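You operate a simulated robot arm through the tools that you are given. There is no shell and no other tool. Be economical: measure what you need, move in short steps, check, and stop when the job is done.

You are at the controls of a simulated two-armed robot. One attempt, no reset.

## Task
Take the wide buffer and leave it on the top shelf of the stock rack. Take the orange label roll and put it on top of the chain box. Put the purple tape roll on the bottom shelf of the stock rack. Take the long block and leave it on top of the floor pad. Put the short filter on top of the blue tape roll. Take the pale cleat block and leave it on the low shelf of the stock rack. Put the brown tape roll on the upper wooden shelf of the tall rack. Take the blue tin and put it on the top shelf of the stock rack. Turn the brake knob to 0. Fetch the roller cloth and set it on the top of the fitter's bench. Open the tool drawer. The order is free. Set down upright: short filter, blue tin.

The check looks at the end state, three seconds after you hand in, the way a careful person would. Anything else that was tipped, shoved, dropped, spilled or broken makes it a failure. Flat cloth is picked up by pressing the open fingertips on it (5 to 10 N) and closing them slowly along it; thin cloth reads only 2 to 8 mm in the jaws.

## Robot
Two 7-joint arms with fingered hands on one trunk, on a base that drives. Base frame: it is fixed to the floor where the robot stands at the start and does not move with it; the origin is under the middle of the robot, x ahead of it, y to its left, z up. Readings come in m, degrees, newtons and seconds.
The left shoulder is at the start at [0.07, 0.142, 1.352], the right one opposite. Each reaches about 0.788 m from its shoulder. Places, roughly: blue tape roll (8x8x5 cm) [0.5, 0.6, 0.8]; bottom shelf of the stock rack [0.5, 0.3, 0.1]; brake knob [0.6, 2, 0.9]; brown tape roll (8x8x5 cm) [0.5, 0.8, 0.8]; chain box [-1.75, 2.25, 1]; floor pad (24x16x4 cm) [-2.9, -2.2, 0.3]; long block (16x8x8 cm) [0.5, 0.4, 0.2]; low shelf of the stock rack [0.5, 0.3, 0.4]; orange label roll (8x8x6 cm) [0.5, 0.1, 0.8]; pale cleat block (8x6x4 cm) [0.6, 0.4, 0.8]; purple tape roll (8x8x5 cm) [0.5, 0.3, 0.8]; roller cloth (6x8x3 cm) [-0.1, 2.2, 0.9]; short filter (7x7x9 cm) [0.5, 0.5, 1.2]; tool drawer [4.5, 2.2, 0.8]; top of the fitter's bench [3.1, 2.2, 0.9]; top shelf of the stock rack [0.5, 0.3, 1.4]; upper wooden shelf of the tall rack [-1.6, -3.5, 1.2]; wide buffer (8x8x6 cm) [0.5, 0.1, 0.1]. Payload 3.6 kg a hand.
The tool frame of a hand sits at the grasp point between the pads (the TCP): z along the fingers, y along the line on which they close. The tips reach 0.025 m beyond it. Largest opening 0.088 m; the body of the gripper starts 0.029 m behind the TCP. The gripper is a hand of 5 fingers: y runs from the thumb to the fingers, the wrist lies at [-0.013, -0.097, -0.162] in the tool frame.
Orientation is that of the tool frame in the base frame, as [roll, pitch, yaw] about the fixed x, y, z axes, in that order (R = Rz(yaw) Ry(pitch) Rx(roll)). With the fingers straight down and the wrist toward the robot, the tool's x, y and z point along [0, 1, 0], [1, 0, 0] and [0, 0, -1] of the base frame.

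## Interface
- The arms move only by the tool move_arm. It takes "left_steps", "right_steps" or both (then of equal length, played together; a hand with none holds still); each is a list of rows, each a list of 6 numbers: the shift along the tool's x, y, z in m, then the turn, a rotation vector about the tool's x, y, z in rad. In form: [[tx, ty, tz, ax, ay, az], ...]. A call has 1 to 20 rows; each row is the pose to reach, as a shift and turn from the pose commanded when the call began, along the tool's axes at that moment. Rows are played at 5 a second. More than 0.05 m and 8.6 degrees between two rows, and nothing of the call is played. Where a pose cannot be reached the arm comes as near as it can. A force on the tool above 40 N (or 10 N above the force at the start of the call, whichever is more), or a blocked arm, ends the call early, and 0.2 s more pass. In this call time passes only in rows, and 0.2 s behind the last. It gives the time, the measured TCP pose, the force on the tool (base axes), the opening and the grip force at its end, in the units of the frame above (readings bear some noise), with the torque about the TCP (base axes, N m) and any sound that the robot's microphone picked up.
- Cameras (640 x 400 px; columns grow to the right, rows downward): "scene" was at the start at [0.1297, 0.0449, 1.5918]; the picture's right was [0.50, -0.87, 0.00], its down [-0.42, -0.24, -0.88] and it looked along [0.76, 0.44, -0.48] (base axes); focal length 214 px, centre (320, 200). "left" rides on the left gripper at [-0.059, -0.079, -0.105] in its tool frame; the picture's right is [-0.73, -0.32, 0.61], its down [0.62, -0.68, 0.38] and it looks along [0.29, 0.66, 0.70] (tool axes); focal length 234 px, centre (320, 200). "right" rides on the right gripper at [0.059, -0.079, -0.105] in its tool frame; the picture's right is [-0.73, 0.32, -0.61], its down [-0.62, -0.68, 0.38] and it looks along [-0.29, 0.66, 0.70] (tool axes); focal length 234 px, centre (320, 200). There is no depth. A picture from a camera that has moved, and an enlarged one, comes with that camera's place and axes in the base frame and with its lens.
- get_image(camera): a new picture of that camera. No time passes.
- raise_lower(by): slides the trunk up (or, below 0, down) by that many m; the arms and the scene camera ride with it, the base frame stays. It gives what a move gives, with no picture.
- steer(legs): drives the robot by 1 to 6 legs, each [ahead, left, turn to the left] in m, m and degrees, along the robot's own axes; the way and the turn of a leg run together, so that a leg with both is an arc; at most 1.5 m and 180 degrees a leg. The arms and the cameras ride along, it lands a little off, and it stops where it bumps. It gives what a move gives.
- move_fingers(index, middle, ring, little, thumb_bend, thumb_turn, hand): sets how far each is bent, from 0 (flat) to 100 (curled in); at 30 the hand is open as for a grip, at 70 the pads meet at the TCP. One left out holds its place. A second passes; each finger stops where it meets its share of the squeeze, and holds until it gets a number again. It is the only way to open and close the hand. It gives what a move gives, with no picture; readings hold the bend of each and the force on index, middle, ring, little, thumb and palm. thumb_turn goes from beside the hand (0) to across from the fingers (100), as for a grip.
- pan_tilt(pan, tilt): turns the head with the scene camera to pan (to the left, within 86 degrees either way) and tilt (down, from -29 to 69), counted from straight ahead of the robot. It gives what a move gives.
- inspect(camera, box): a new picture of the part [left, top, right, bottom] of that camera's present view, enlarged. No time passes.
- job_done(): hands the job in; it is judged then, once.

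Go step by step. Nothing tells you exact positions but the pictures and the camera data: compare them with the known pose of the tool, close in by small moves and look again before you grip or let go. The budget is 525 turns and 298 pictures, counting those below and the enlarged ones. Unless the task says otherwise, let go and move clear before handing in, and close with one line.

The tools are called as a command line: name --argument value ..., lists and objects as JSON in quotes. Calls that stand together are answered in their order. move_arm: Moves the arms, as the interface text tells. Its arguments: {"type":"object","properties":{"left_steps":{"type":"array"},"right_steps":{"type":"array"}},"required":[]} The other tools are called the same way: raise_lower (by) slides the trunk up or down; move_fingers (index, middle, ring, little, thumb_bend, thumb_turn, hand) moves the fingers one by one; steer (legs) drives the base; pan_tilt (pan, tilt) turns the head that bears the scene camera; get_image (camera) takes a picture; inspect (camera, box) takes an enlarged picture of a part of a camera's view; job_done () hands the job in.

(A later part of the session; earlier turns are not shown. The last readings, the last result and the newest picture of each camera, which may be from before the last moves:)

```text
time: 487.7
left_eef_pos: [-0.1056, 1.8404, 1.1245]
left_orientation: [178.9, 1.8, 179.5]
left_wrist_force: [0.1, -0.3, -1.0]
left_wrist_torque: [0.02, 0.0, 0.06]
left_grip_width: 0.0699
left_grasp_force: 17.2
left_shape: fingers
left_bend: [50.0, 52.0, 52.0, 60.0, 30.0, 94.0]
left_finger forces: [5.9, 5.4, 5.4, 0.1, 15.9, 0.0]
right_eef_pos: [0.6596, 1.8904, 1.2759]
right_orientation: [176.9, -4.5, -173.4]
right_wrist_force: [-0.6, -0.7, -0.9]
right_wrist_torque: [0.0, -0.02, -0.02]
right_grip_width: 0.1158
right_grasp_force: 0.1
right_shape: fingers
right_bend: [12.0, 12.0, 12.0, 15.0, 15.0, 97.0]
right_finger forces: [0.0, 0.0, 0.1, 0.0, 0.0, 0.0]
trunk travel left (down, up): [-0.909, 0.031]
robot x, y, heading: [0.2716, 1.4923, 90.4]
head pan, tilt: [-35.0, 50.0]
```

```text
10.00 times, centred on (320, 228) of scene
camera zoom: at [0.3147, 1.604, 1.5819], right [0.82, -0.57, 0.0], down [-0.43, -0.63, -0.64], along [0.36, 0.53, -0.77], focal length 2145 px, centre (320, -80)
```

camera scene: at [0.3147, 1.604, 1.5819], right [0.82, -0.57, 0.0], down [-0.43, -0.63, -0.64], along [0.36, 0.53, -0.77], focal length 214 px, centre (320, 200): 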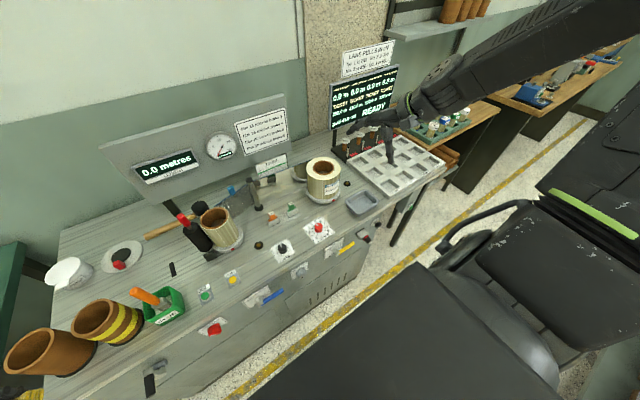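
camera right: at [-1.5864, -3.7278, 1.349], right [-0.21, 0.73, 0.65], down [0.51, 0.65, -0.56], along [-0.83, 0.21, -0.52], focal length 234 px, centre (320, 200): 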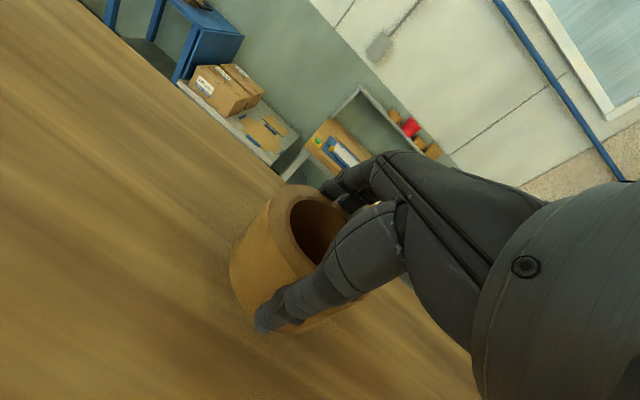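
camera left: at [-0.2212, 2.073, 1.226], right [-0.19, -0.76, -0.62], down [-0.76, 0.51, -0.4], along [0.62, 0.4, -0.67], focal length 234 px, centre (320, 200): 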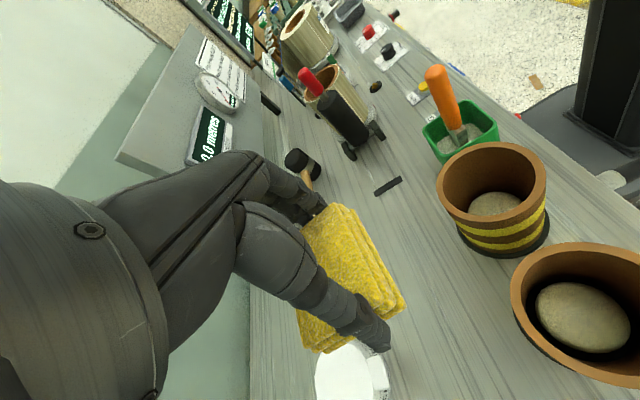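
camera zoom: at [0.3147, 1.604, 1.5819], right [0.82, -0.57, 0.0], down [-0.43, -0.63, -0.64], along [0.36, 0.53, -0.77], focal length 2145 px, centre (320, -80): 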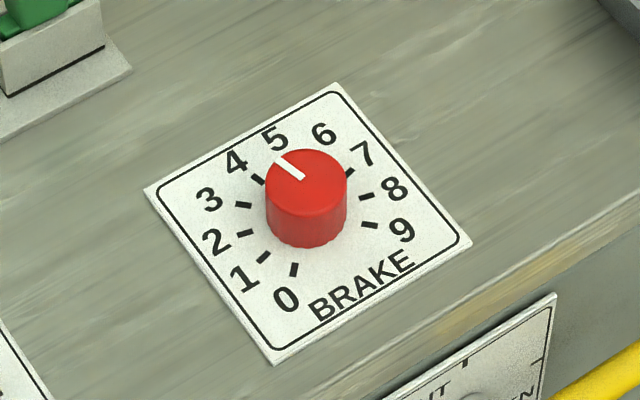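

The close-up shows the pointer exactly at 4, so it must turn 120° anticlockwise. I'm bringing the right hand above it.

move_arm --left_steps '[[0, -0.04, 0, 0, 0, 0], [0, -0.08, 0, 0, 0, 0], [0, -0.1, 0, 0, 0, 0]]'

raise_lower --by -0.25

move_arm --right_steps '[[0.025, 0.02, 0, 0.02, -0.03, 0.04], [0.05, 0.04, 0, 0.04, -0.06, 0.08], [0.075, 0.06, 0, 0.05, -0.08, 0.12], [0.1, 0.08, 0, 0.05, -0.08, 0.12]]'

get_image --camera "right"

```text
time: 488.5
left_eef_pos: [-0.1259, 1.7503, 1.1181]
left_orientation: [179.1, 1.7, 179.4]
left_wrist_force: [0.0, -0.9, -0.7]
left_wrist_torque: [0.0, -0.01, 0.02]
left_grip_width: 0.0699
left_grasp_force: 16.2
left_shape: fingers
left_bend: [50.0, 52.0, 52.0, 60.0, 30.0, 94.0]
left_finger forces: [6.0, 5.4, 5.2, 0.0, 15.8, 0.1]
left hand out of reach, approached as far as the arm can: row 2, 3
right_eef_pos: [0.6599, 1.8914, 1.2756]
right_orientation: [176.9, -4.6, -173.5]
right_wrist_force: [0.1, 1.1, 0.0]
right_wrist_torque: [0.04, 0.01, 0.0]
right_grip_width: 0.1158
right_grasp_force: 0.1
right_shape: fingers
right_bend: [12.0, 12.0, 12.0, 15.0, 15.0, 97.0]
right_finger forces: [0.0, 0.1, 0.0, 0.0, 0.1, 0.0]
trunk travel left (down, up): [-0.909, 0.031]
robot x, y, heading: [0.27, 1.4933, 90.7]
head pan, tilt: [-35.0, 50.0]
```

```text
time: 491.1
left_eef_pos: [-0.1242, 1.751, 0.8672]
left_orientation: [179.2, 1.8, 179.5]
left_wrist_force: [-0.5, -0.7, -1.4]
left_wrist_torque: [0.05, -0.01, 0.02]
left_grip_width: 0.0701
left_grasp_force: 16.7
left_shape: fingers
left_bend: [50.0, 52.0, 52.0, 60.0, 30.0, 94.0]
left_finger forces: [5.8, 5.5, 5.3, 0.0, 15.6, 0.0]
right_eef_pos: [0.6606, 1.8923, 1.0246]
right_orientation: [177.0, -4.6, -173.5]
right_wrist_force: [0.6, 0.5, -0.1]
right_wrist_torque: [-0.01, -0.01, -0.01]
right_grip_width: 0.1158
right_grasp_force: 0.1
right_shape: fingers
right_bend: [12.0, 12.0, 12.0, 15.0, 15.0, 97.0]
right_finger forces: [0.1, 0.0, 0.0, 0.0, 0.1, 0.0]
trunk travel left (down, up): [-0.659, 0.281]
robot x, y, heading: [0.2712, 1.4896, 90.5]
head pan, tilt: [-35.0, 50.0]
```

```text
time: 492.1
left_eef_pos: [-0.1235, 1.7532, 0.8676]
left_orientation: [179.1, 1.7, 179.4]
left_wrist_force: [0.3, -0.1, -0.3]
left_wrist_torque: [0.0, 0.0, 0.02]
left_grip_width: 0.0696
left_grasp_force: 15.9
left_shape: fingers
left_bend: [50.0, 53.0, 52.0, 60.0, 30.0, 94.0]
left_finger forces: [5.9, 5.5, 5.3, 0.0, 15.8, 0.0]
right_eef_pos: [0.5531, 1.9609, 1.0399]
right_orientation: [-179.7, -0.1, 179.7]
right_wrist_force: [0.4, -0.2, 0.3]
right_wrist_torque: [-0.01, 0.02, -0.05]
right_grip_width: 0.1153
right_grasp_force: 0.0
right_shape: fingers
right_bend: [12.0, 12.0, 12.0, 15.0, 15.0, 98.0]
right_finger forces: [0.1, 0.0, 0.1, 0.0, 0.0, 0.0]
right hand out of reach, approached as far as the arm can: row 1, 2
trunk travel left (down, up): [-0.659, 0.281]
robot x, y, heading: [0.2718, 1.4931, 90.4]
head pan, tilt: [-35.0, 50.0]
```

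```text
60 pictures are left
camera right: at [0.4937, 1.884, 1.1449], right [0.73, 0.32, 0.6], down [0.62, -0.69, -0.38], along [0.29, 0.65, -0.7], focal length 234 px, centre (320, 200)
```

right: 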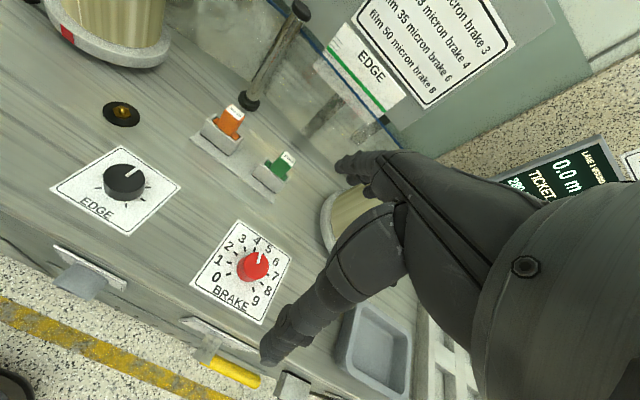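

inspect --camera "right" --box '[185, 215, 295, 330]'

```text
3.48 times, centred on (240, 272) of right
camera zoom: at [0.4937, 1.884, 1.1449], right [0.73, 0.32, 0.6], down [0.62, -0.69, -0.38], along [0.29, 0.65, -0.7], focal length 814 px, centre (598, -52)
```

zoom: 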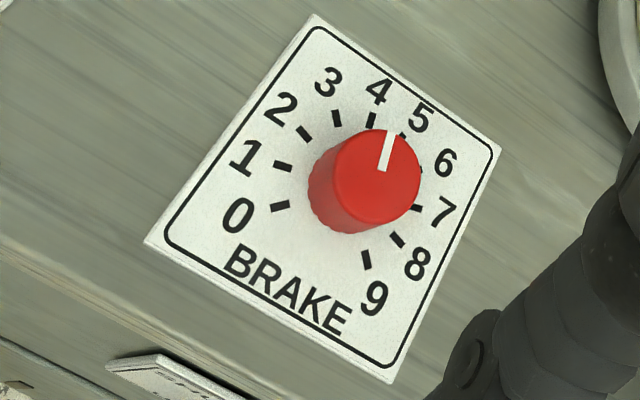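

move_fingers --hand "right" --index 28 --middle 28 --ring 28 --little 28 --thumb_bend 28

move_arm --right_steps '[[-0.006, 0.012, 0.02, 0, 0, 0.14], [-0.013, 0.024, 0.04, 0, 0, 0.28], [-0.013, 0.024, 0.06, 0, 0, 0.42], [-0.013, 0.024, 0.07, 0, 0, 0.55]]'

get_image --camera "right"

```text
time: 493.1
left_eef_pos: [-0.1245, 1.7496, 0.8661]
left_orientation: [179.1, 1.8, 179.5]
left_wrist_force: [-1.0, 0.9, 0.3]
left_wrist_torque: [0.01, -0.03, 0.03]
left_grip_width: 0.0701
left_grasp_force: 16.7
left_shape: fingers
left_bend: [50.0, 53.0, 52.0, 60.0, 30.0, 94.0]
left_finger forces: [5.9, 5.5, 5.3, 0.1, 15.8, 0.0]
right_eef_pos: [0.5531, 1.9597, 1.0404]
right_orientation: [-179.8, -0.2, 179.7]
right_wrist_force: [-0.5, 0.3, 0.2]
right_wrist_torque: [0.02, 0.02, -0.01]
right_grip_width: 0.0891
right_grasp_force: 0.1
right_shape: fingers
right_bend: [28.0, 28.0, 28.0, 28.0, 28.0, 98.0]
right_finger forces: [0.0, 0.0, 0.1, 0.1, 0.1, 0.1]
trunk travel left (down, up): [-0.659, 0.281]
robot x, y, heading: [0.2745, 1.4915, 90.7]
head pan, tilt: [-35.0, 50.0]
```

```text
time: 494.1
left_eef_pos: [-0.1257, 1.7517, 0.8668]
left_orientation: [179.1, 1.9, 179.4]
left_wrist_force: [0.5, -1.1, -0.5]
left_wrist_torque: [0.01, -0.02, 0.01]
left_grip_width: 0.0698
left_grasp_force: 16.2
left_shape: fingers
left_bend: [50.0, 53.0, 52.0, 60.0, 30.0, 94.0]
left_finger forces: [5.9, 5.5, 5.4, 0.0, 15.7, 0.1]
right_eef_pos: [0.5651, 1.9844, 0.968]
right_orientation: [-179.8, 0.0, 148.0]
right_wrist_force: [0.2, -1.4, 0.5]
right_wrist_torque: [0.03, -0.01, -0.05]
right_grip_width: 0.0891
right_grasp_force: 0.1
right_shape: fingers
right_bend: [28.0, 28.0, 28.0, 28.0, 28.0, 98.0]
right_finger forces: [0.1, 0.1, 0.1, 0.0, 0.0, 0.1]
trunk travel left (down, up): [-0.659, 0.281]
robot x, y, heading: [0.2681, 1.4914, 90.6]
head pan, tilt: [-35.0, 50.0]
```

```text
58 pictures are left
camera right: at [0.4733, 1.9492, 1.0727], right [0.79, -0.11, 0.61], down [0.17, -0.91, -0.38], along [0.59, 0.4, -0.7], focal length 234 px, centre (320, 200)
```

right: 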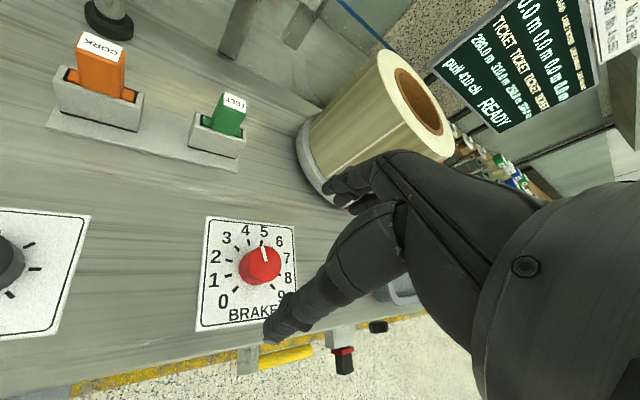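

raise_lower --by -0.072

move_fingers --hand "right" --index 60 --middle 60 --ring 60 --little 40 --thumb_bend 60

get_image --camera "right"

```text
time: 495.2
left_eef_pos: [-0.1244, 1.7494, 0.7946]
left_orientation: [179.0, 1.9, 179.4]
left_wrist_force: [-0.2, -0.7, -0.8]
left_wrist_torque: [0.01, -0.01, 0.03]
left_grip_width: 0.0698
left_grasp_force: 16.3
left_shape: fingers
left_bend: [50.0, 53.0, 52.0, 60.0, 30.0, 94.0]
left_finger forces: [5.9, 5.5, 5.3, 0.0, 15.7, 0.1]
right_eef_pos: [0.5661, 1.9831, 0.8966]
right_orientation: [-179.9, 0.0, 148.1]
right_wrist_force: [-0.3, 0.9, 0.1]
right_wrist_torque: [0.02, 0.04, 0.02]
right_grip_width: 0.089
right_grasp_force: 0.1
right_shape: fingers
right_bend: [28.0, 28.0, 28.0, 28.0, 28.0, 98.0]
right_finger forces: [0.0, 0.0, 0.1, 0.1, 0.0, 0.1]
trunk travel left (down, up): [-0.587, 0.353]
robot x, y, heading: [0.2694, 1.4902, 90.6]
head pan, tilt: [-35.0, 50.0]
```

```text
time: 496.2
left_eef_pos: [-0.1245, 1.7513, 0.7958]
left_orientation: [179.1, 1.8, 179.4]
left_wrist_force: [-0.8, 0.6, -0.8]
left_wrist_torque: [0.01, 0.0, 0.02]
left_grip_width: 0.07
left_grasp_force: 16.2
left_shape: fingers
left_bend: [50.0, 53.0, 52.0, 60.0, 30.0, 94.0]
left_finger forces: [6.0, 5.4, 5.3, 0.1, 15.7, 0.1]
right_eef_pos: [0.567, 1.9846, 0.8956]
right_orientation: [-179.8, 0.0, 148.2]
right_wrist_force: [3.0, 6.3, 1.2]
right_wrist_torque: [0.1, -0.09, 0.0]
right_grip_width: 0.0254
right_grasp_force: 3.8
right_shape: fingers
right_bend: [55.0, 57.0, 60.0, 40.0, 60.0, 98.0]
right_finger forces: [3.2, 2.8, 0.0, 0.1, 0.2, 0.1]
trunk travel left (down, up): [-0.587, 0.353]
robot x, y, heading: [0.2692, 1.4923, 90.4]
head pan, tilt: [-35.0, 50.0]
```

```text
57 pictures are left
camera right: at [0.4742, 1.9493, 1.0007], right [0.79, -0.11, 0.61], down [0.17, -0.91, -0.38], along [0.59, 0.4, -0.7], focal length 234 px, centre (320, 200)
```

right: 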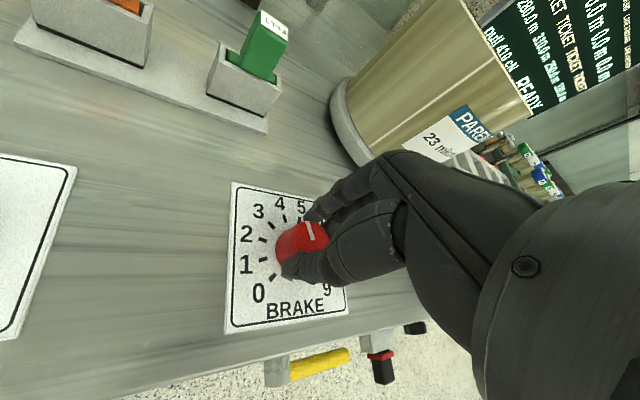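

move_fingers --hand "right" --index 66 --middle 66 --ring 60 --little 40 --thumb_bend 74

get_image --camera "right"

```text
time: 497.2
left_eef_pos: [-0.1238, 1.7503, 0.7954]
left_orientation: [179.0, 1.7, 179.5]
left_wrist_force: [0.0, 0.8, -0.3]
left_wrist_torque: [0.0, 0.03, -0.01]
left_grip_width: 0.0695
left_grasp_force: 16.7
left_shape: fingers
left_bend: [50.0, 53.0, 52.0, 60.0, 30.0, 94.0]
left_finger forces: [5.8, 5.5, 5.2, 0.0, 15.7, 0.0]
right_eef_pos: [0.5654, 1.9848, 0.8948]
right_orientation: [-179.6, 0.0, 148.1]
right_wrist_force: [4.5, 3.0, 0.3]
right_wrist_torque: [0.09, -0.14, 0.01]
right_grip_width: 0.0221
right_grasp_force: 10.4
right_shape: fingers
right_bend: [55.0, 58.0, 60.0, 40.0, 64.0, 97.0]
right_finger forces: [6.5, 5.8, 0.1, 0.0, 7.9, 0.0]
trunk travel left (down, up): [-0.587, 0.353]
robot x, y, heading: [0.2698, 1.4853, 90.7]
head pan, tilt: [-35.0, 50.0]
```

```text
56 pictures are left
camera right: at [0.4742, 1.949, 1.0007], right [0.79, -0.11, 0.61], down [0.17, -0.91, -0.38], along [0.59, 0.4, -0.7], focal length 234 px, centre (320, 200)
```

right: 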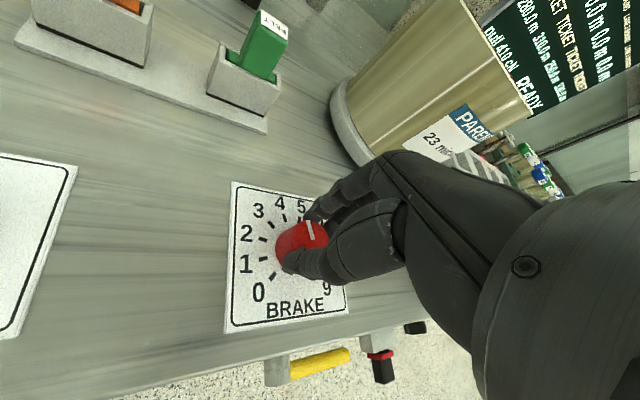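

move_arm --right_steps '[[0, 0, 0, 0, 0, -0.14], [0, 0, 0, 0, 0, -0.28], [0, 0, 0, 0, 0, -0.42], [0, 0, 0, 0, 0, -0.56], [0, 0, 0, 0, 0, -0.7], [0, 0, 0, 0, 0, -0.84], [0, 0, 0, 0, 0, -0.98], [0, 0, 0, 0, 0, -1.12]]'

inspect --camera "scene" --box '[270, 190, 370, 270]'

```text
time: 499.0
left_eef_pos: [-0.124, 1.7516, 0.7942]
left_orientation: [179.0, 1.8, 179.5]
left_wrist_force: [0.0, 0.0, 0.6]
left_wrist_torque: [0.0, -0.01, -0.01]
left_grip_width: 0.0701
left_grasp_force: 16.5
left_shape: fingers
left_bend: [50.0, 53.0, 52.0, 60.0, 30.0, 94.0]
left_finger forces: [5.9, 5.5, 5.2, 0.0, 15.7, 0.0]
right_eef_pos: [0.5419, 1.9838, 0.8894]
right_orientation: [-179.6, -1.6, -147.6]
right_wrist_force: [0.0, 0.5, -1.2]
right_wrist_torque: [0.0, -0.03, -0.03]
right_grip_width: 0.0
right_grasp_force: 0.1
right_shape: fingers
right_bend: [66.0, 66.0, 60.0, 40.0, 74.0, 97.0]
right_finger forces: [0.1, 0.0, 0.1, 0.0, 0.0, 0.0]
right hand out of reach, approached as far as the arm can: row 8
trunk travel left (down, up): [-0.587, 0.353]
robot x, y, heading: [0.2701, 1.4924, 90.5]
head pan, tilt: [-35.0, 50.0]
```

```text
5.00 times, centred on (320, 230) of scene
camera zoom: at [0.314, 1.6075, 1.2597], right [0.82, -0.57, 0.0], down [-0.43, -0.63, -0.64], along [0.36, 0.53, -0.77], focal length 1072 px, centre (320, 50)
```

zoom: 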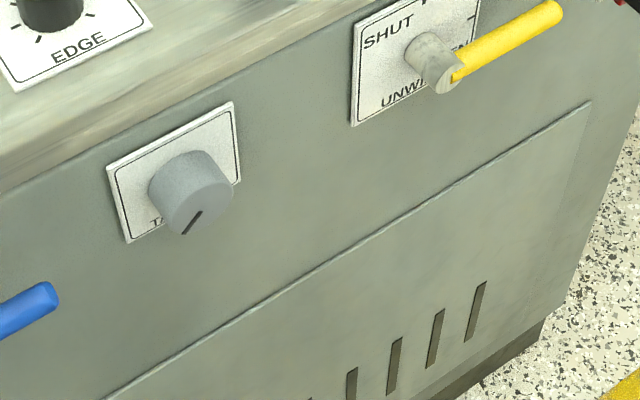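

raise_lower --by 0.06

get_image --camera "right"

```text
time: 500.0
left_eef_pos: [-0.1243, 1.7503, 0.8558]
left_orientation: [179.1, 1.8, 179.5]
left_wrist_force: [-0.2, -0.6, -0.5]
left_wrist_torque: [-0.03, 0.0, 0.04]
left_grip_width: 0.0699
left_grasp_force: 16.3
left_shape: fingers
left_bend: [50.0, 53.0, 52.0, 60.0, 30.0, 94.0]
left_finger forces: [5.9, 5.6, 5.3, 0.0, 15.7, 0.0]
right_eef_pos: [0.5422, 1.9827, 0.9501]
right_orientation: [-179.5, -1.3, -147.7]
right_wrist_force: [0.4, -0.6, -0.5]
right_wrist_torque: [-0.02, 0.01, -0.01]
right_grip_width: 0.0003
right_grasp_force: 0.1
right_shape: fingers
right_bend: [66.0, 66.0, 60.0, 40.0, 74.0, 97.0]
right_finger forces: [0.0, 0.0, 0.0, 0.1, 0.0, 0.0]
trunk travel left (down, up): [-0.647, 0.293]
robot x, y, heading: [0.2672, 1.4937, 90.6]
head pan, tilt: [-35.0, 50.0]
```

```text
54 pictures are left
camera right: at [0.5361, 1.8875, 1.0565], right [0.45, 0.67, 0.59], down [0.88, -0.25, -0.39], along [-0.12, 0.7, -0.71], focal length 234 px, centre (320, 200)
```

right: 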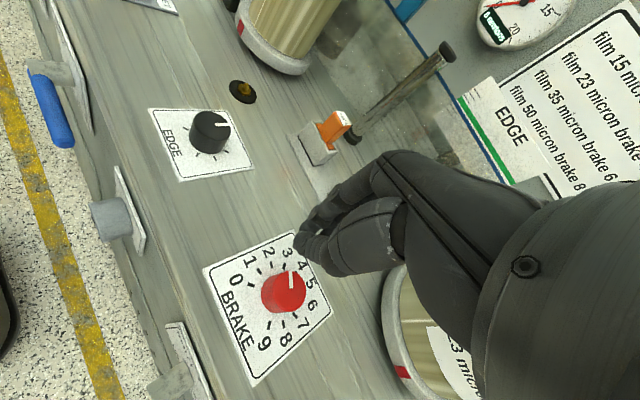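

raise_lower --by 0.12

move_fingers --hand "right" --index 40 --middle 40 --ring 40 --little 30 --thumb_bend 40

move_arm --right_steps '[[-0.004, -0.002, 0.015, 0, -0.01, 0.13], [-0.008, -0.004, 0.03, 0, -0.02, 0.26], [-0.012, -0.006, 0.045, 0, -0.02, 0.39], [-0.016, -0.008, 0.06, 0, -0.02, 0.52], [-0.02, -0.01, 0.075, 0, -0.02, 0.65], [-0.0214, -0.011, 0.09, 0, -0.02, 0.78]]'

get_image --camera "right"

```text
time: 501.5
left_eef_pos: [-0.1242, 1.7496, 0.9748]
left_orientation: [179.1, 1.8, 179.5]
left_wrist_force: [0.3, 0.7, 0.2]
left_wrist_torque: [-0.01, 0.01, -0.03]
left_grip_width: 0.0699
left_grasp_force: 16.3
left_shape: fingers
left_bend: [50.0, 53.0, 52.0, 60.0, 30.0, 94.0]
left_finger forces: [5.9, 5.4, 5.3, 0.0, 15.8, 0.0]
right_eef_pos: [0.5423, 1.9835, 1.0705]
right_orientation: [-179.5, -1.4, -147.7]
right_wrist_force: [-0.5, -0.3, -0.2]
right_wrist_torque: [-0.03, -0.01, -0.03]
right_grip_width: 0.0
right_grasp_force: 0.1
right_shape: fingers
right_bend: [66.0, 66.0, 60.0, 40.0, 74.0, 97.0]
right_finger forces: [0.0, 0.1, 0.0, 0.1, 0.0, 0.1]
trunk travel left (down, up): [-0.767, 0.173]
robot x, y, heading: [0.2689, 1.4937, 90.3]
head pan, tilt: [-35.0, 50.0]
```

```text
time: 502.5
left_eef_pos: [-0.1245, 1.7507, 0.975]
left_orientation: [179.1, 1.9, 179.5]
left_wrist_force: [-0.8, -0.3, -0.2]
left_wrist_torque: [-0.03, -0.03, -0.01]
left_grip_width: 0.07
left_grasp_force: 16.1
left_shape: fingers
left_bend: [50.0, 53.0, 52.0, 60.0, 30.0, 94.0]
left_finger forces: [6.0, 5.5, 5.3, 0.1, 15.7, 0.0]
right_eef_pos: [0.5416, 1.9828, 1.0694]
right_orientation: [-179.6, -1.5, -147.7]
right_wrist_force: [0.4, 0.5, 0.1]
right_wrist_torque: [0.01, 0.01, -0.02]
right_grip_width: 0.0628
right_grasp_force: 0.2
right_shape: fingers
right_bend: [40.0, 40.0, 40.0, 30.0, 40.0, 97.0]
right_finger forces: [0.0, 0.1, 0.1, 0.0, 0.1, 0.1]
trunk travel left (down, up): [-0.767, 0.173]
robot x, y, heading: [0.2712, 1.4911, 90.3]
head pan, tilt: [-35.0, 50.0]
```

```text
time: 503.9
left_eef_pos: [-0.1251, 1.7516, 0.9747]
left_orientation: [179.1, 1.9, 179.6]
left_wrist_force: [0.7, -1.3, -0.4]
left_wrist_torque: [0.03, 0.03, -0.01]
left_grip_width: 0.0701
left_grasp_force: 16.0
left_shape: fingers
left_bend: [50.0, 53.0, 52.0, 60.0, 30.0, 94.0]
left_finger forces: [5.9, 5.3, 5.4, 0.0, 15.7, 0.1]
right_eef_pos: [0.5665, 1.9823, 0.9792]
right_orientation: [-179.3, 0.2, 167.5]
right_wrist_force: [0.7, 0.6, 0.6]
right_wrist_torque: [0.02, -0.03, 0.01]
right_grip_width: 0.0633
right_grasp_force: 0.0
right_shape: fingers
right_bend: [40.0, 40.0, 40.0, 30.0, 40.0, 97.0]
right_finger forces: [0.1, 0.1, 0.0, 0.0, 0.0, 0.1]
trunk travel left (down, up): [-0.767, 0.173]
robot x, y, heading: [0.2702, 1.4943, 90.7]
head pan, tilt: [-35.0, 50.0]
```

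```text
53 pictures are left
camera right: at [0.4907, 1.9205, 1.0843], right [0.78, 0.17, 0.61], down [0.46, -0.81, -0.37], along [0.43, 0.57, -0.7], focal length 234 px, centre (320, 200)
```

right: 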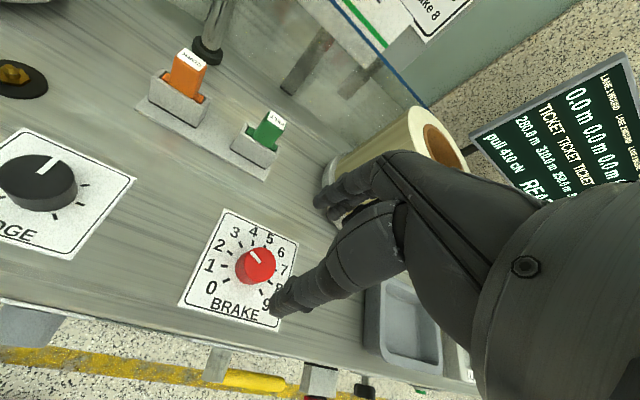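

move_arm --right_steps '[[0, 0.001, 0.04, 0, 0, 0], [0, 0.002, 0.086, 0, 0, 0]]'

move_fingers --hand "right" --index 68 --middle 68 --ring 68 --little 40 --thumb_bend 78

move_arm --right_steps '[[0, 0, 0, 0, 0, -0.12], [0, 0, 0, 0, 0, -0.24], [0, 0, 0, 0, 0, -0.36], [0, 0, 0, 0, 0, -0.48], [0, 0, 0, 0, 0, -0.6], [0, 0, 0, 0, 0, -0.72], [0, 0, 0, 0, 0, -0.84], [0, 0, 0, 0, 0, -0.96]]'

get_image --camera "right"

```text
time: 504.5
left_eef_pos: [-0.1252, 1.7511, 0.9749]
left_orientation: [179.2, 1.8, 179.5]
left_wrist_force: [0.2, -0.3, -1.6]
left_wrist_torque: [-0.02, -0.03, -0.03]
left_grip_width: 0.0698
left_grasp_force: 16.5
left_shape: fingers
left_bend: [50.0, 53.0, 52.0, 60.0, 30.0, 94.0]
left_finger forces: [5.9, 5.5, 5.3, 0.1, 15.6, 0.1]
right_eef_pos: [0.5653, 1.9809, 0.8924]
right_orientation: [-179.1, 0.2, 167.6]
right_wrist_force: [0.4, 0.3, -0.4]
right_wrist_torque: [0.01, -0.01, 0.0]
right_grip_width: 0.0633
right_grasp_force: 0.0
right_shape: fingers
right_bend: [40.0, 40.0, 40.0, 30.0, 40.0, 97.0]
right_finger forces: [0.1, 0.1, 0.1, 0.0, 0.0, 0.0]
trunk travel left (down, up): [-0.767, 0.173]
robot x, y, heading: [0.2705, 1.4912, 90.4]
head pan, tilt: [-35.0, 50.0]
```

```text
time: 505.5
left_eef_pos: [-0.1231, 1.7527, 0.9744]
left_orientation: [179.1, 1.8, 179.5]
left_wrist_force: [0.2, 0.8, -0.8]
left_wrist_torque: [0.07, 0.03, 0.0]
left_grip_width: 0.0699
left_grasp_force: 16.2
left_shape: fingers
left_bend: [50.0, 53.0, 52.0, 60.0, 30.0, 94.0]
left_finger forces: [6.0, 5.6, 5.3, 0.1, 15.6, 0.0]
right_eef_pos: [0.5654, 1.9813, 0.8932]
right_orientation: [-179.3, 0.4, 167.6]
right_wrist_force: [4.4, 8.4, 3.6]
right_wrist_torque: [0.32, -0.13, -0.02]
right_grip_width: 0.0213
right_grasp_force: 13.9
right_shape: fingers
right_bend: [54.0, 58.0, 68.0, 40.0, 67.0, 96.0]
right_finger forces: [9.2, 9.1, 0.0, 0.1, 9.6, 0.1]
trunk travel left (down, up): [-0.767, 0.173]
robot x, y, heading: [0.2676, 1.4983, 90.6]
head pan, tilt: [-35.0, 50.0]
```

```text
time: 507.3
left_eef_pos: [-0.1232, 1.7511, 0.9766]
left_orientation: [179.2, 1.8, 179.5]
left_wrist_force: [0.2, -0.2, 0.1]
left_wrist_torque: [0.02, 0.01, -0.01]
left_grip_width: 0.0701
left_grasp_force: 16.0
left_shape: fingers
left_bend: [50.0, 53.0, 52.0, 60.0, 30.0, 94.0]
left_finger forces: [5.9, 5.3, 5.3, 0.0, 15.6, 0.0]
right_eef_pos: [0.5663, 1.9845, 0.8929]
right_orientation: [-179.3, -0.6, -137.3]
right_wrist_force: [9.5, 1.6, -1.0]
right_wrist_torque: [0.04, -0.17, -0.03]
right_grip_width: 0.0203
right_grasp_force: 12.4
right_shape: fingers
right_bend: [59.0, 61.0, 68.0, 40.0, 64.0, 96.0]
right_finger forces: [4.4, 7.5, 0.1, 0.0, 13.2, 0.0]
trunk travel left (down, up): [-0.767, 0.173]
robot x, y, heading: [0.271, 1.494, 90.7]
head pan, tilt: [-35.0, 50.0]
```

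```text
52 pictures are left
camera right: at [0.5766, 1.8892, 0.9996], right [0.31, 0.74, 0.6], down [0.92, -0.08, -0.38], along [-0.23, 0.67, -0.71], focal length 234 px, centre (320, 200)
```

right: 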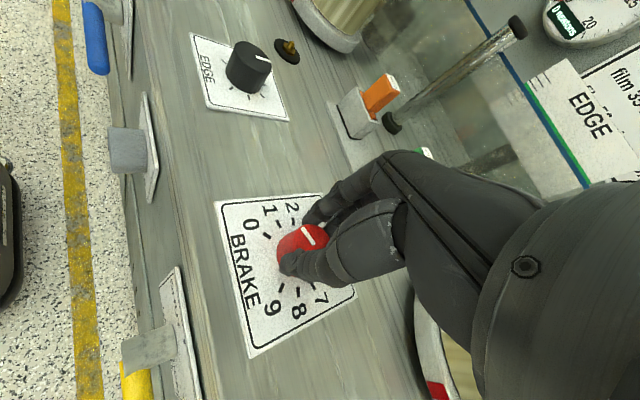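

move_fingers --hand "right" --index 38 --middle 38 --ring 38 --little 30 --thumb_bend 38

move_arm --right_steps '[[0, 0, -0.04, 0, 0, 0], [0, 0, -0.08, 0, 0, 0], [0, 0, -0.12, 0, 0, 0]]'

inspect --camera "right" --box '[190, 210, 340, 340]'

```text
time: 508.3
left_eef_pos: [-0.125, 1.7499, 0.976]
left_orientation: [179.0, 1.8, 179.5]
left_wrist_force: [0.1, 0.1, -0.5]
left_wrist_torque: [0.01, 0.0, 0.03]
left_grip_width: 0.0702
left_grasp_force: 16.2
left_shape: fingers
left_bend: [50.0, 53.0, 52.0, 60.0, 30.0, 94.0]
left_finger forces: [5.9, 5.5, 5.3, 0.0, 15.7, 0.0]
right_eef_pos: [0.5657, 1.9836, 0.8943]
right_orientation: [-179.3, -0.5, -137.4]
right_wrist_force: [0.4, 0.3, -0.2]
right_wrist_torque: [0.01, -0.01, -0.02]
right_grip_width: 0.0674
right_grasp_force: 0.1
right_shape: fingers
right_bend: [38.0, 38.0, 38.0, 30.0, 38.0, 97.0]
right_finger forces: [0.0, 0.1, 0.0, 0.0, 0.1, 0.0]
trunk travel left (down, up): [-0.767, 0.173]
robot x, y, heading: [0.2698, 1.4941, 90.1]
head pan, tilt: [-35.0, 50.0]
```

```text
time: 509.1
left_eef_pos: [-0.1252, 1.75, 0.9741]
left_orientation: [179.0, 1.7, 179.4]
left_wrist_force: [-0.7, 0.1, -1.2]
left_wrist_torque: [0.02, 0.0, 0.02]
left_grip_width: 0.0697
left_grasp_force: 16.3
left_shape: fingers
left_bend: [50.0, 53.0, 52.0, 60.0, 30.0, 94.0]
left_finger forces: [5.9, 5.4, 5.3, 0.1, 15.6, 0.0]
right_eef_pos: [0.5642, 1.9834, 1.0134]
right_orientation: [-179.4, -0.6, -137.4]
right_wrist_force: [-0.2, 0.3, 0.1]
right_wrist_torque: [-0.01, 0.02, 0.02]
right_grip_width: 0.0675
right_grasp_force: 0.0
right_shape: fingers
right_bend: [38.0, 38.0, 38.0, 30.0, 38.0, 97.0]
right_finger forces: [0.0, 0.1, 0.1, 0.1, 0.0, 0.1]
trunk travel left (down, up): [-0.767, 0.173]
robot x, y, heading: [0.2742, 1.492, 90.6]
head pan, tilt: [-35.0, 50.0]
```

```text
3.08 times, centred on (265, 275) of right
camera zoom: at [0.5737, 1.8887, 1.1198], right [0.31, 0.74, 0.6], down [0.92, -0.09, -0.38], along [-0.23, 0.67, -0.71], focal length 720 px, centre (489, -31)
```

zoom: 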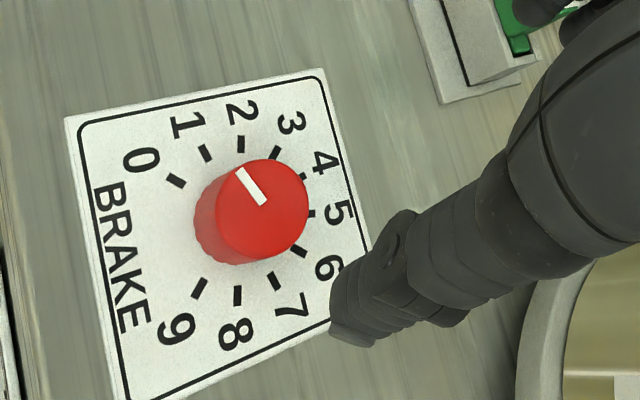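

move_arm --right_steps '[[0, 0, 0.04, 0, 0, 0.1], [0, 0, 0.08, 0, 0, 0.15], [0, 0, 0.12, 0, 0, 0.15]]'

move_fingers --hand "right" --index 68 --middle 68 --ring 68 --little 40 --thumb_bend 78

move_arm --right_steps '[[0, 0, 0, 0, 0, -0.12], [0, 0, 0, 0, 0, -0.24], [0, 0, 0, 0, 0, -0.36], [0, 0, 0, 0, 0, -0.46]]'

move_fingers --hand "right" --index 38 --middle 38 --ring 38 --little 30 --thumb_bend 38

move_arm --right_steps '[[0, 0, -0.04, 0, 0, 0], [0, 0, -0.08, 0, 0, 0], [0, 0, -0.12, 0, 0, 0]]'

inspect --camera "right" --box '[190, 210, 340, 340]'

```text
time: 509.9
left_eef_pos: [-0.124, 1.7513, 0.9756]
left_orientation: [179.1, 1.7, 179.5]
left_wrist_force: [-0.5, 0.4, 0.2]
left_wrist_torque: [-0.02, 0.02, -0.02]
left_grip_width: 0.0701
left_grasp_force: 16.2
left_shape: fingers
left_bend: [50.0, 53.0, 52.0, 60.0, 30.0, 94.0]
left_finger forces: [6.0, 5.4, 5.3, 0.0, 15.6, 0.0]
right_eef_pos: [0.5654, 1.9843, 0.8931]
right_orientation: [-179.1, -0.4, -146.0]
right_wrist_force: [-0.3, -0.4, 0.5]
right_wrist_torque: [0.0, -0.03, 0.02]
right_grip_width: 0.0676
right_grasp_force: 0.0
right_shape: fingers
right_bend: [38.0, 38.0, 38.0, 30.0, 38.0, 97.0]
right_finger forces: [0.0, 0.0, 0.0, 0.1, 0.0, 0.0]
trunk travel left (down, up): [-0.767, 0.173]
robot x, y, heading: [0.2722, 1.4926, 90.6]
head pan, tilt: [-35.0, 50.0]
```

```text
time: 510.9
left_eef_pos: [-0.1229, 1.7507, 0.9749]
left_orientation: [179.1, 1.7, 179.5]
left_wrist_force: [-0.2, 0.5, -1.0]
left_wrist_torque: [-0.01, 0.02, 0.02]
left_grip_width: 0.0699
left_grasp_force: 16.3
left_shape: fingers
left_bend: [50.0, 53.0, 52.0, 60.0, 30.0, 94.0]
left_finger forces: [5.9, 5.5, 5.3, 0.0, 15.7, 0.0]
right_eef_pos: [0.5649, 1.9842, 0.8935]
right_orientation: [-179.2, -0.4, -146.0]
right_wrist_force: [1.3, 1.2, -0.2]
right_wrist_torque: [0.11, 0.0, 0.03]
right_grip_width: 0.0176
right_grasp_force: 11.1
right_shape: fingers
right_bend: [60.0, 60.0, 68.0, 40.0, 65.0, 96.0]
right_finger forces: [3.9, 7.2, 0.7, 0.1, 10.6, 0.0]
trunk travel left (down, up): [-0.767, 0.173]
robot x, y, heading: [0.2681, 1.4927, 90.5]
head pan, tilt: [-35.0, 50.0]
```

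```text
time: 511.9
left_eef_pos: [-0.1233, 1.7512, 0.976]
left_orientation: [179.1, 1.6, 179.4]
left_wrist_force: [0.5, 0.8, -1.1]
left_wrist_torque: [0.0, 0.01, -0.03]
left_grip_width: 0.07
left_grasp_force: 16.4
left_shape: fingers
left_bend: [50.0, 53.0, 52.0, 60.0, 30.0, 94.0]
left_finger forces: [5.8, 5.4, 5.2, 0.2, 15.7, 0.0]
right_eef_pos: [0.5647, 1.9833, 0.8933]
right_orientation: [-179.5, -0.8, -119.7]
right_wrist_force: [2.1, 0.0, -4.4]
right_wrist_torque: [0.04, -0.02, -0.08]
right_grip_width: 0.0159
right_grasp_force: 10.2
right_shape: fingers
right_bend: [61.0, 62.0, 68.0, 40.0, 66.0, 94.0]
right_finger forces: [3.8, 6.0, 0.1, 0.1, 11.4, 0.1]
trunk travel left (down, up): [-0.767, 0.173]
robot x, y, heading: [0.2711, 1.492, 90.6]
head pan, tilt: [-35.0, 50.0]
```

```text
time: 512.9
left_eef_pos: [-0.1243, 1.7513, 0.9758]
left_orientation: [179.1, 1.8, 179.5]
left_wrist_force: [0.3, 0.0, 0.4]
left_wrist_torque: [0.0, -0.01, -0.01]
left_grip_width: 0.0697
left_grasp_force: 15.7
left_shape: fingers
left_bend: [50.0, 53.0, 52.0, 60.0, 30.0, 94.0]
left_finger forces: [5.8, 5.3, 5.2, 0.0, 15.6, 0.0]
right_eef_pos: [0.5658, 1.9839, 0.8947]
right_orientation: [-179.6, -0.7, -119.6]
right_wrist_force: [-0.9, 0.2, 0.1]
right_wrist_torque: [0.0, 0.0, -0.02]
right_grip_width: 0.0673
right_grasp_force: 0.1
right_shape: fingers
right_bend: [38.0, 38.0, 38.0, 30.0, 38.0, 97.0]
right_finger forces: [0.1, 0.0, 0.0, 0.1, 0.0, 0.1]
trunk travel left (down, up): [-0.767, 0.173]
robot x, y, heading: [0.2671, 1.4956, 90.4]
head pan, tilt: [-35.0, 50.0]
```

```text
time: 513.7
left_eef_pos: [-0.1247, 1.7492, 0.9743]
left_orientation: [179.0, 1.8, 179.4]
left_wrist_force: [0.3, 0.0, 0.6]
left_wrist_torque: [0.01, 0.01, 0.01]
left_grip_width: 0.0698
left_grasp_force: 15.8
left_shape: fingers
left_bend: [50.0, 53.0, 52.0, 60.0, 30.0, 94.0]
left_finger forces: [5.9, 5.4, 5.1, 0.0, 15.7, 0.1]
right_eef_pos: [0.5663, 1.9846, 1.0135]
right_orientation: [-179.5, -0.7, -119.6]
right_wrist_force: [-0.1, -0.3, 0.1]
right_wrist_torque: [0.01, 0.02, 0.01]
right_grip_width: 0.0677
right_grasp_force: 0.1
right_shape: fingers
right_bend: [38.0, 38.0, 38.0, 30.0, 38.0, 97.0]
right_finger forces: [0.0, 0.1, 0.1, 0.0, 0.0, 0.0]
trunk travel left (down, up): [-0.767, 0.173]
robot x, y, heading: [0.2736, 1.4928, 90.3]
head pan, tilt: [-35.0, 50.0]
```

```text
3.08 times, centred on (265, 275) of right
camera zoom: at [0.6047, 1.8976, 1.1195], right [0.08, 0.8, 0.6], down [0.9, 0.2, -0.38], along [-0.43, 0.57, -0.71], focal length 720 px, centre (489, -31)
```

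zoom: 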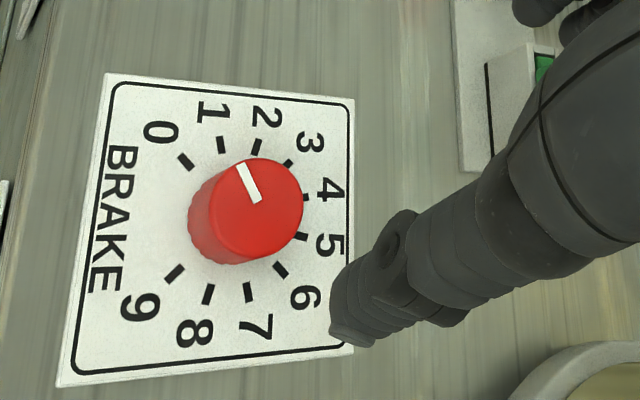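

move_arm --right_steps '[[0, 0, 0.04, 0, 0, 0.1], [0, 0, 0.08, 0, 0, 0.2], [0, 0, 0.122, 0, 0, 0.25]]'

move_fingers --hand "right" --index 78 --middle 78 --ring 78 --little 40 --thumb_bend 90

move_arm --right_steps '[[0, 0, 0, 0, 0, -0.08], [0, 0, 0, 0, 0, -0.16], [0, 0, 0, 0, 0, -0.24], [0, 0, 0, 0, 0, -0.32], [0, 0, 0, 0, 0, -0.36]]'

move_fingers --hand "right" --index 38 --middle 38 --ring 38 --little 30 --thumb_bend 38

move_arm --right_steps '[[0, 0, -0.04, 0, 0, 0], [0, 0, -0.08, 0, 0, 0], [0, 0, -0.12, 0, 0, 0]]'

inspect --camera "right" --box '[190, 210, 340, 340]'

```text
time: 514.5
left_eef_pos: [-0.1232, 1.7507, 0.9742]
left_orientation: [179.1, 1.7, 179.4]
left_wrist_force: [0.0, 0.4, -1.3]
left_wrist_torque: [0.03, 0.0, -0.02]
left_grip_width: 0.0695
left_grasp_force: 16.0
left_shape: fingers
left_bend: [50.0, 53.0, 52.0, 60.0, 30.0, 94.0]
left_finger forces: [5.9, 5.5, 5.1, 0.0, 15.5, 0.0]
right_eef_pos: [0.5674, 1.982, 0.8923]
right_orientation: [-179.3, -0.6, -134.0]
right_wrist_force: [-0.1, -0.8, -0.6]
right_wrist_torque: [0.01, -0.03, 0.01]
right_grip_width: 0.0675
right_grasp_force: 0.0
right_shape: fingers
right_bend: [38.0, 38.0, 38.0, 30.0, 38.0, 97.0]
right_finger forces: [0.0, 0.0, 0.1, 0.0, 0.1, 0.0]
trunk travel left (down, up): [-0.767, 0.173]
robot x, y, heading: [0.27, 1.4906, 90.3]
head pan, tilt: [-35.0, 50.0]
```

```text
time: 515.5
left_eef_pos: [-0.1246, 1.7514, 0.9741]
left_orientation: [179.2, 1.6, 179.6]
left_wrist_force: [-0.3, 0.6, -0.2]
left_wrist_torque: [0.01, -0.01, 0.01]
left_grip_width: 0.0701
left_grasp_force: 16.0
left_shape: fingers
left_bend: [50.0, 53.0, 52.0, 60.0, 30.0, 94.0]
left_finger forces: [5.8, 5.4, 5.2, 0.0, 15.6, 0.0]
right_eef_pos: [0.5677, 1.9846, 0.8918]
right_orientation: [-179.4, -0.6, -134.1]
right_wrist_force: [1.2, 6.8, -5.4]
right_wrist_torque: [0.26, -0.01, 0.05]
right_grip_width: 0.015
right_grasp_force: 20.0
right_shape: fingers
right_bend: [55.0, 58.0, 78.0, 40.0, 71.0, 93.0]
right_finger forces: [9.5, 13.4, 0.1, 0.0, 17.3, 0.1]
trunk travel left (down, up): [-0.767, 0.173]
robot x, y, heading: [0.2681, 1.4917, 90.3]
head pan, tilt: [-35.0, 50.0]
```

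```text
time: 516.7
left_eef_pos: [-0.1221, 1.7519, 0.9749]
left_orientation: [179.2, 1.7, 179.5]
left_wrist_force: [0.0, 1.0, 0.1]
left_wrist_torque: [0.01, 0.02, -0.01]
left_grip_width: 0.0699
left_grasp_force: 16.5
left_shape: fingers
left_bend: [50.0, 53.0, 52.0, 60.0, 30.0, 94.0]
left_finger forces: [5.8, 5.4, 5.2, 0.1, 15.7, 0.1]
right_eef_pos: [0.5678, 1.984, 0.8897]
right_orientation: [-179.6, -0.9, -113.3]
right_wrist_force: [6.6, 4.9, -5.3]
right_wrist_torque: [0.22, -0.09, -0.01]
right_grip_width: 0.0142
right_grasp_force: 20.4
right_shape: fingers
right_bend: [56.0, 60.0, 78.0, 40.0, 71.0, 92.0]
right_finger forces: [8.4, 12.6, 0.0, 0.1, 19.5, 0.0]
trunk travel left (down, up): [-0.767, 0.173]
robot x, y, heading: [0.2715, 1.4997, 90.3]
head pan, tilt: [-35.0, 50.0]
```

```text
time: 517.7
left_eef_pos: [-0.1237, 1.7518, 0.975]
left_orientation: [179.1, 1.8, 179.4]
left_wrist_force: [0.1, 0.3, -0.6]
left_wrist_torque: [0.0, -0.01, -0.02]
left_grip_width: 0.0699
left_grasp_force: 16.0
left_shape: fingers
left_bend: [50.0, 53.0, 52.0, 60.0, 30.0, 94.0]
left_finger forces: [5.9, 5.4, 5.2, 0.0, 15.6, 0.1]
right_eef_pos: [0.565, 1.9834, 0.8919]
right_orientation: [-179.6, -0.7, -113.3]
right_wrist_force: [-0.3, 0.0, -0.3]
right_wrist_torque: [0.02, -0.03, -0.01]
right_grip_width: 0.0672
right_grasp_force: 0.2
right_shape: fingers
right_bend: [38.0, 38.0, 38.0, 30.0, 38.0, 97.0]
right_finger forces: [0.0, 0.0, 0.0, 0.0, 0.0, 0.0]
trunk travel left (down, up): [-0.767, 0.173]
robot x, y, heading: [0.2707, 1.4914, 90.4]
head pan, tilt: [-35.0, 50.0]
```

```text
time: 518.5
left_eef_pos: [-0.1248, 1.7503, 0.9752]
left_orientation: [178.9, 1.9, 179.5]
left_wrist_force: [-0.8, -0.2, -0.4]
left_wrist_torque: [0.02, -0.02, 0.0]
left_grip_width: 0.07
left_grasp_force: 16.3
left_shape: fingers
left_bend: [50.0, 53.0, 52.0, 60.0, 30.0, 94.0]
left_finger forces: [5.8, 5.4, 5.3, 0.1, 15.6, 0.1]
right_eef_pos: [0.5672, 1.9854, 1.0141]
right_orientation: [-179.6, -0.7, -113.3]
right_wrist_force: [1.0, -1.1, 0.7]
right_wrist_torque: [0.0, 0.03, 0.0]
right_grip_width: 0.0675
right_grasp_force: 0.1
right_shape: fingers
right_bend: [38.0, 38.0, 38.0, 30.0, 38.0, 97.0]
right_finger forces: [0.1, 0.0, 0.0, 0.0, 0.0, 0.2]
trunk travel left (down, up): [-0.767, 0.173]
robot x, y, heading: [0.2728, 1.4967, 90.7]
head pan, tilt: [-35.0, 50.0]
```

```text
3.08 times, centred on (265, 275) of right
camera zoom: at [0.6146, 1.902, 1.1199], right [-0.01, 0.8, 0.6], down [0.87, 0.3, -0.39], along [-0.49, 0.52, -0.7], focal length 720 px, centre (489, -31)
```

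zoom: 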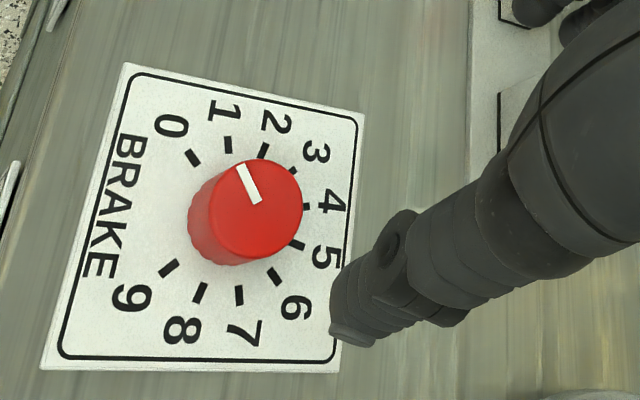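

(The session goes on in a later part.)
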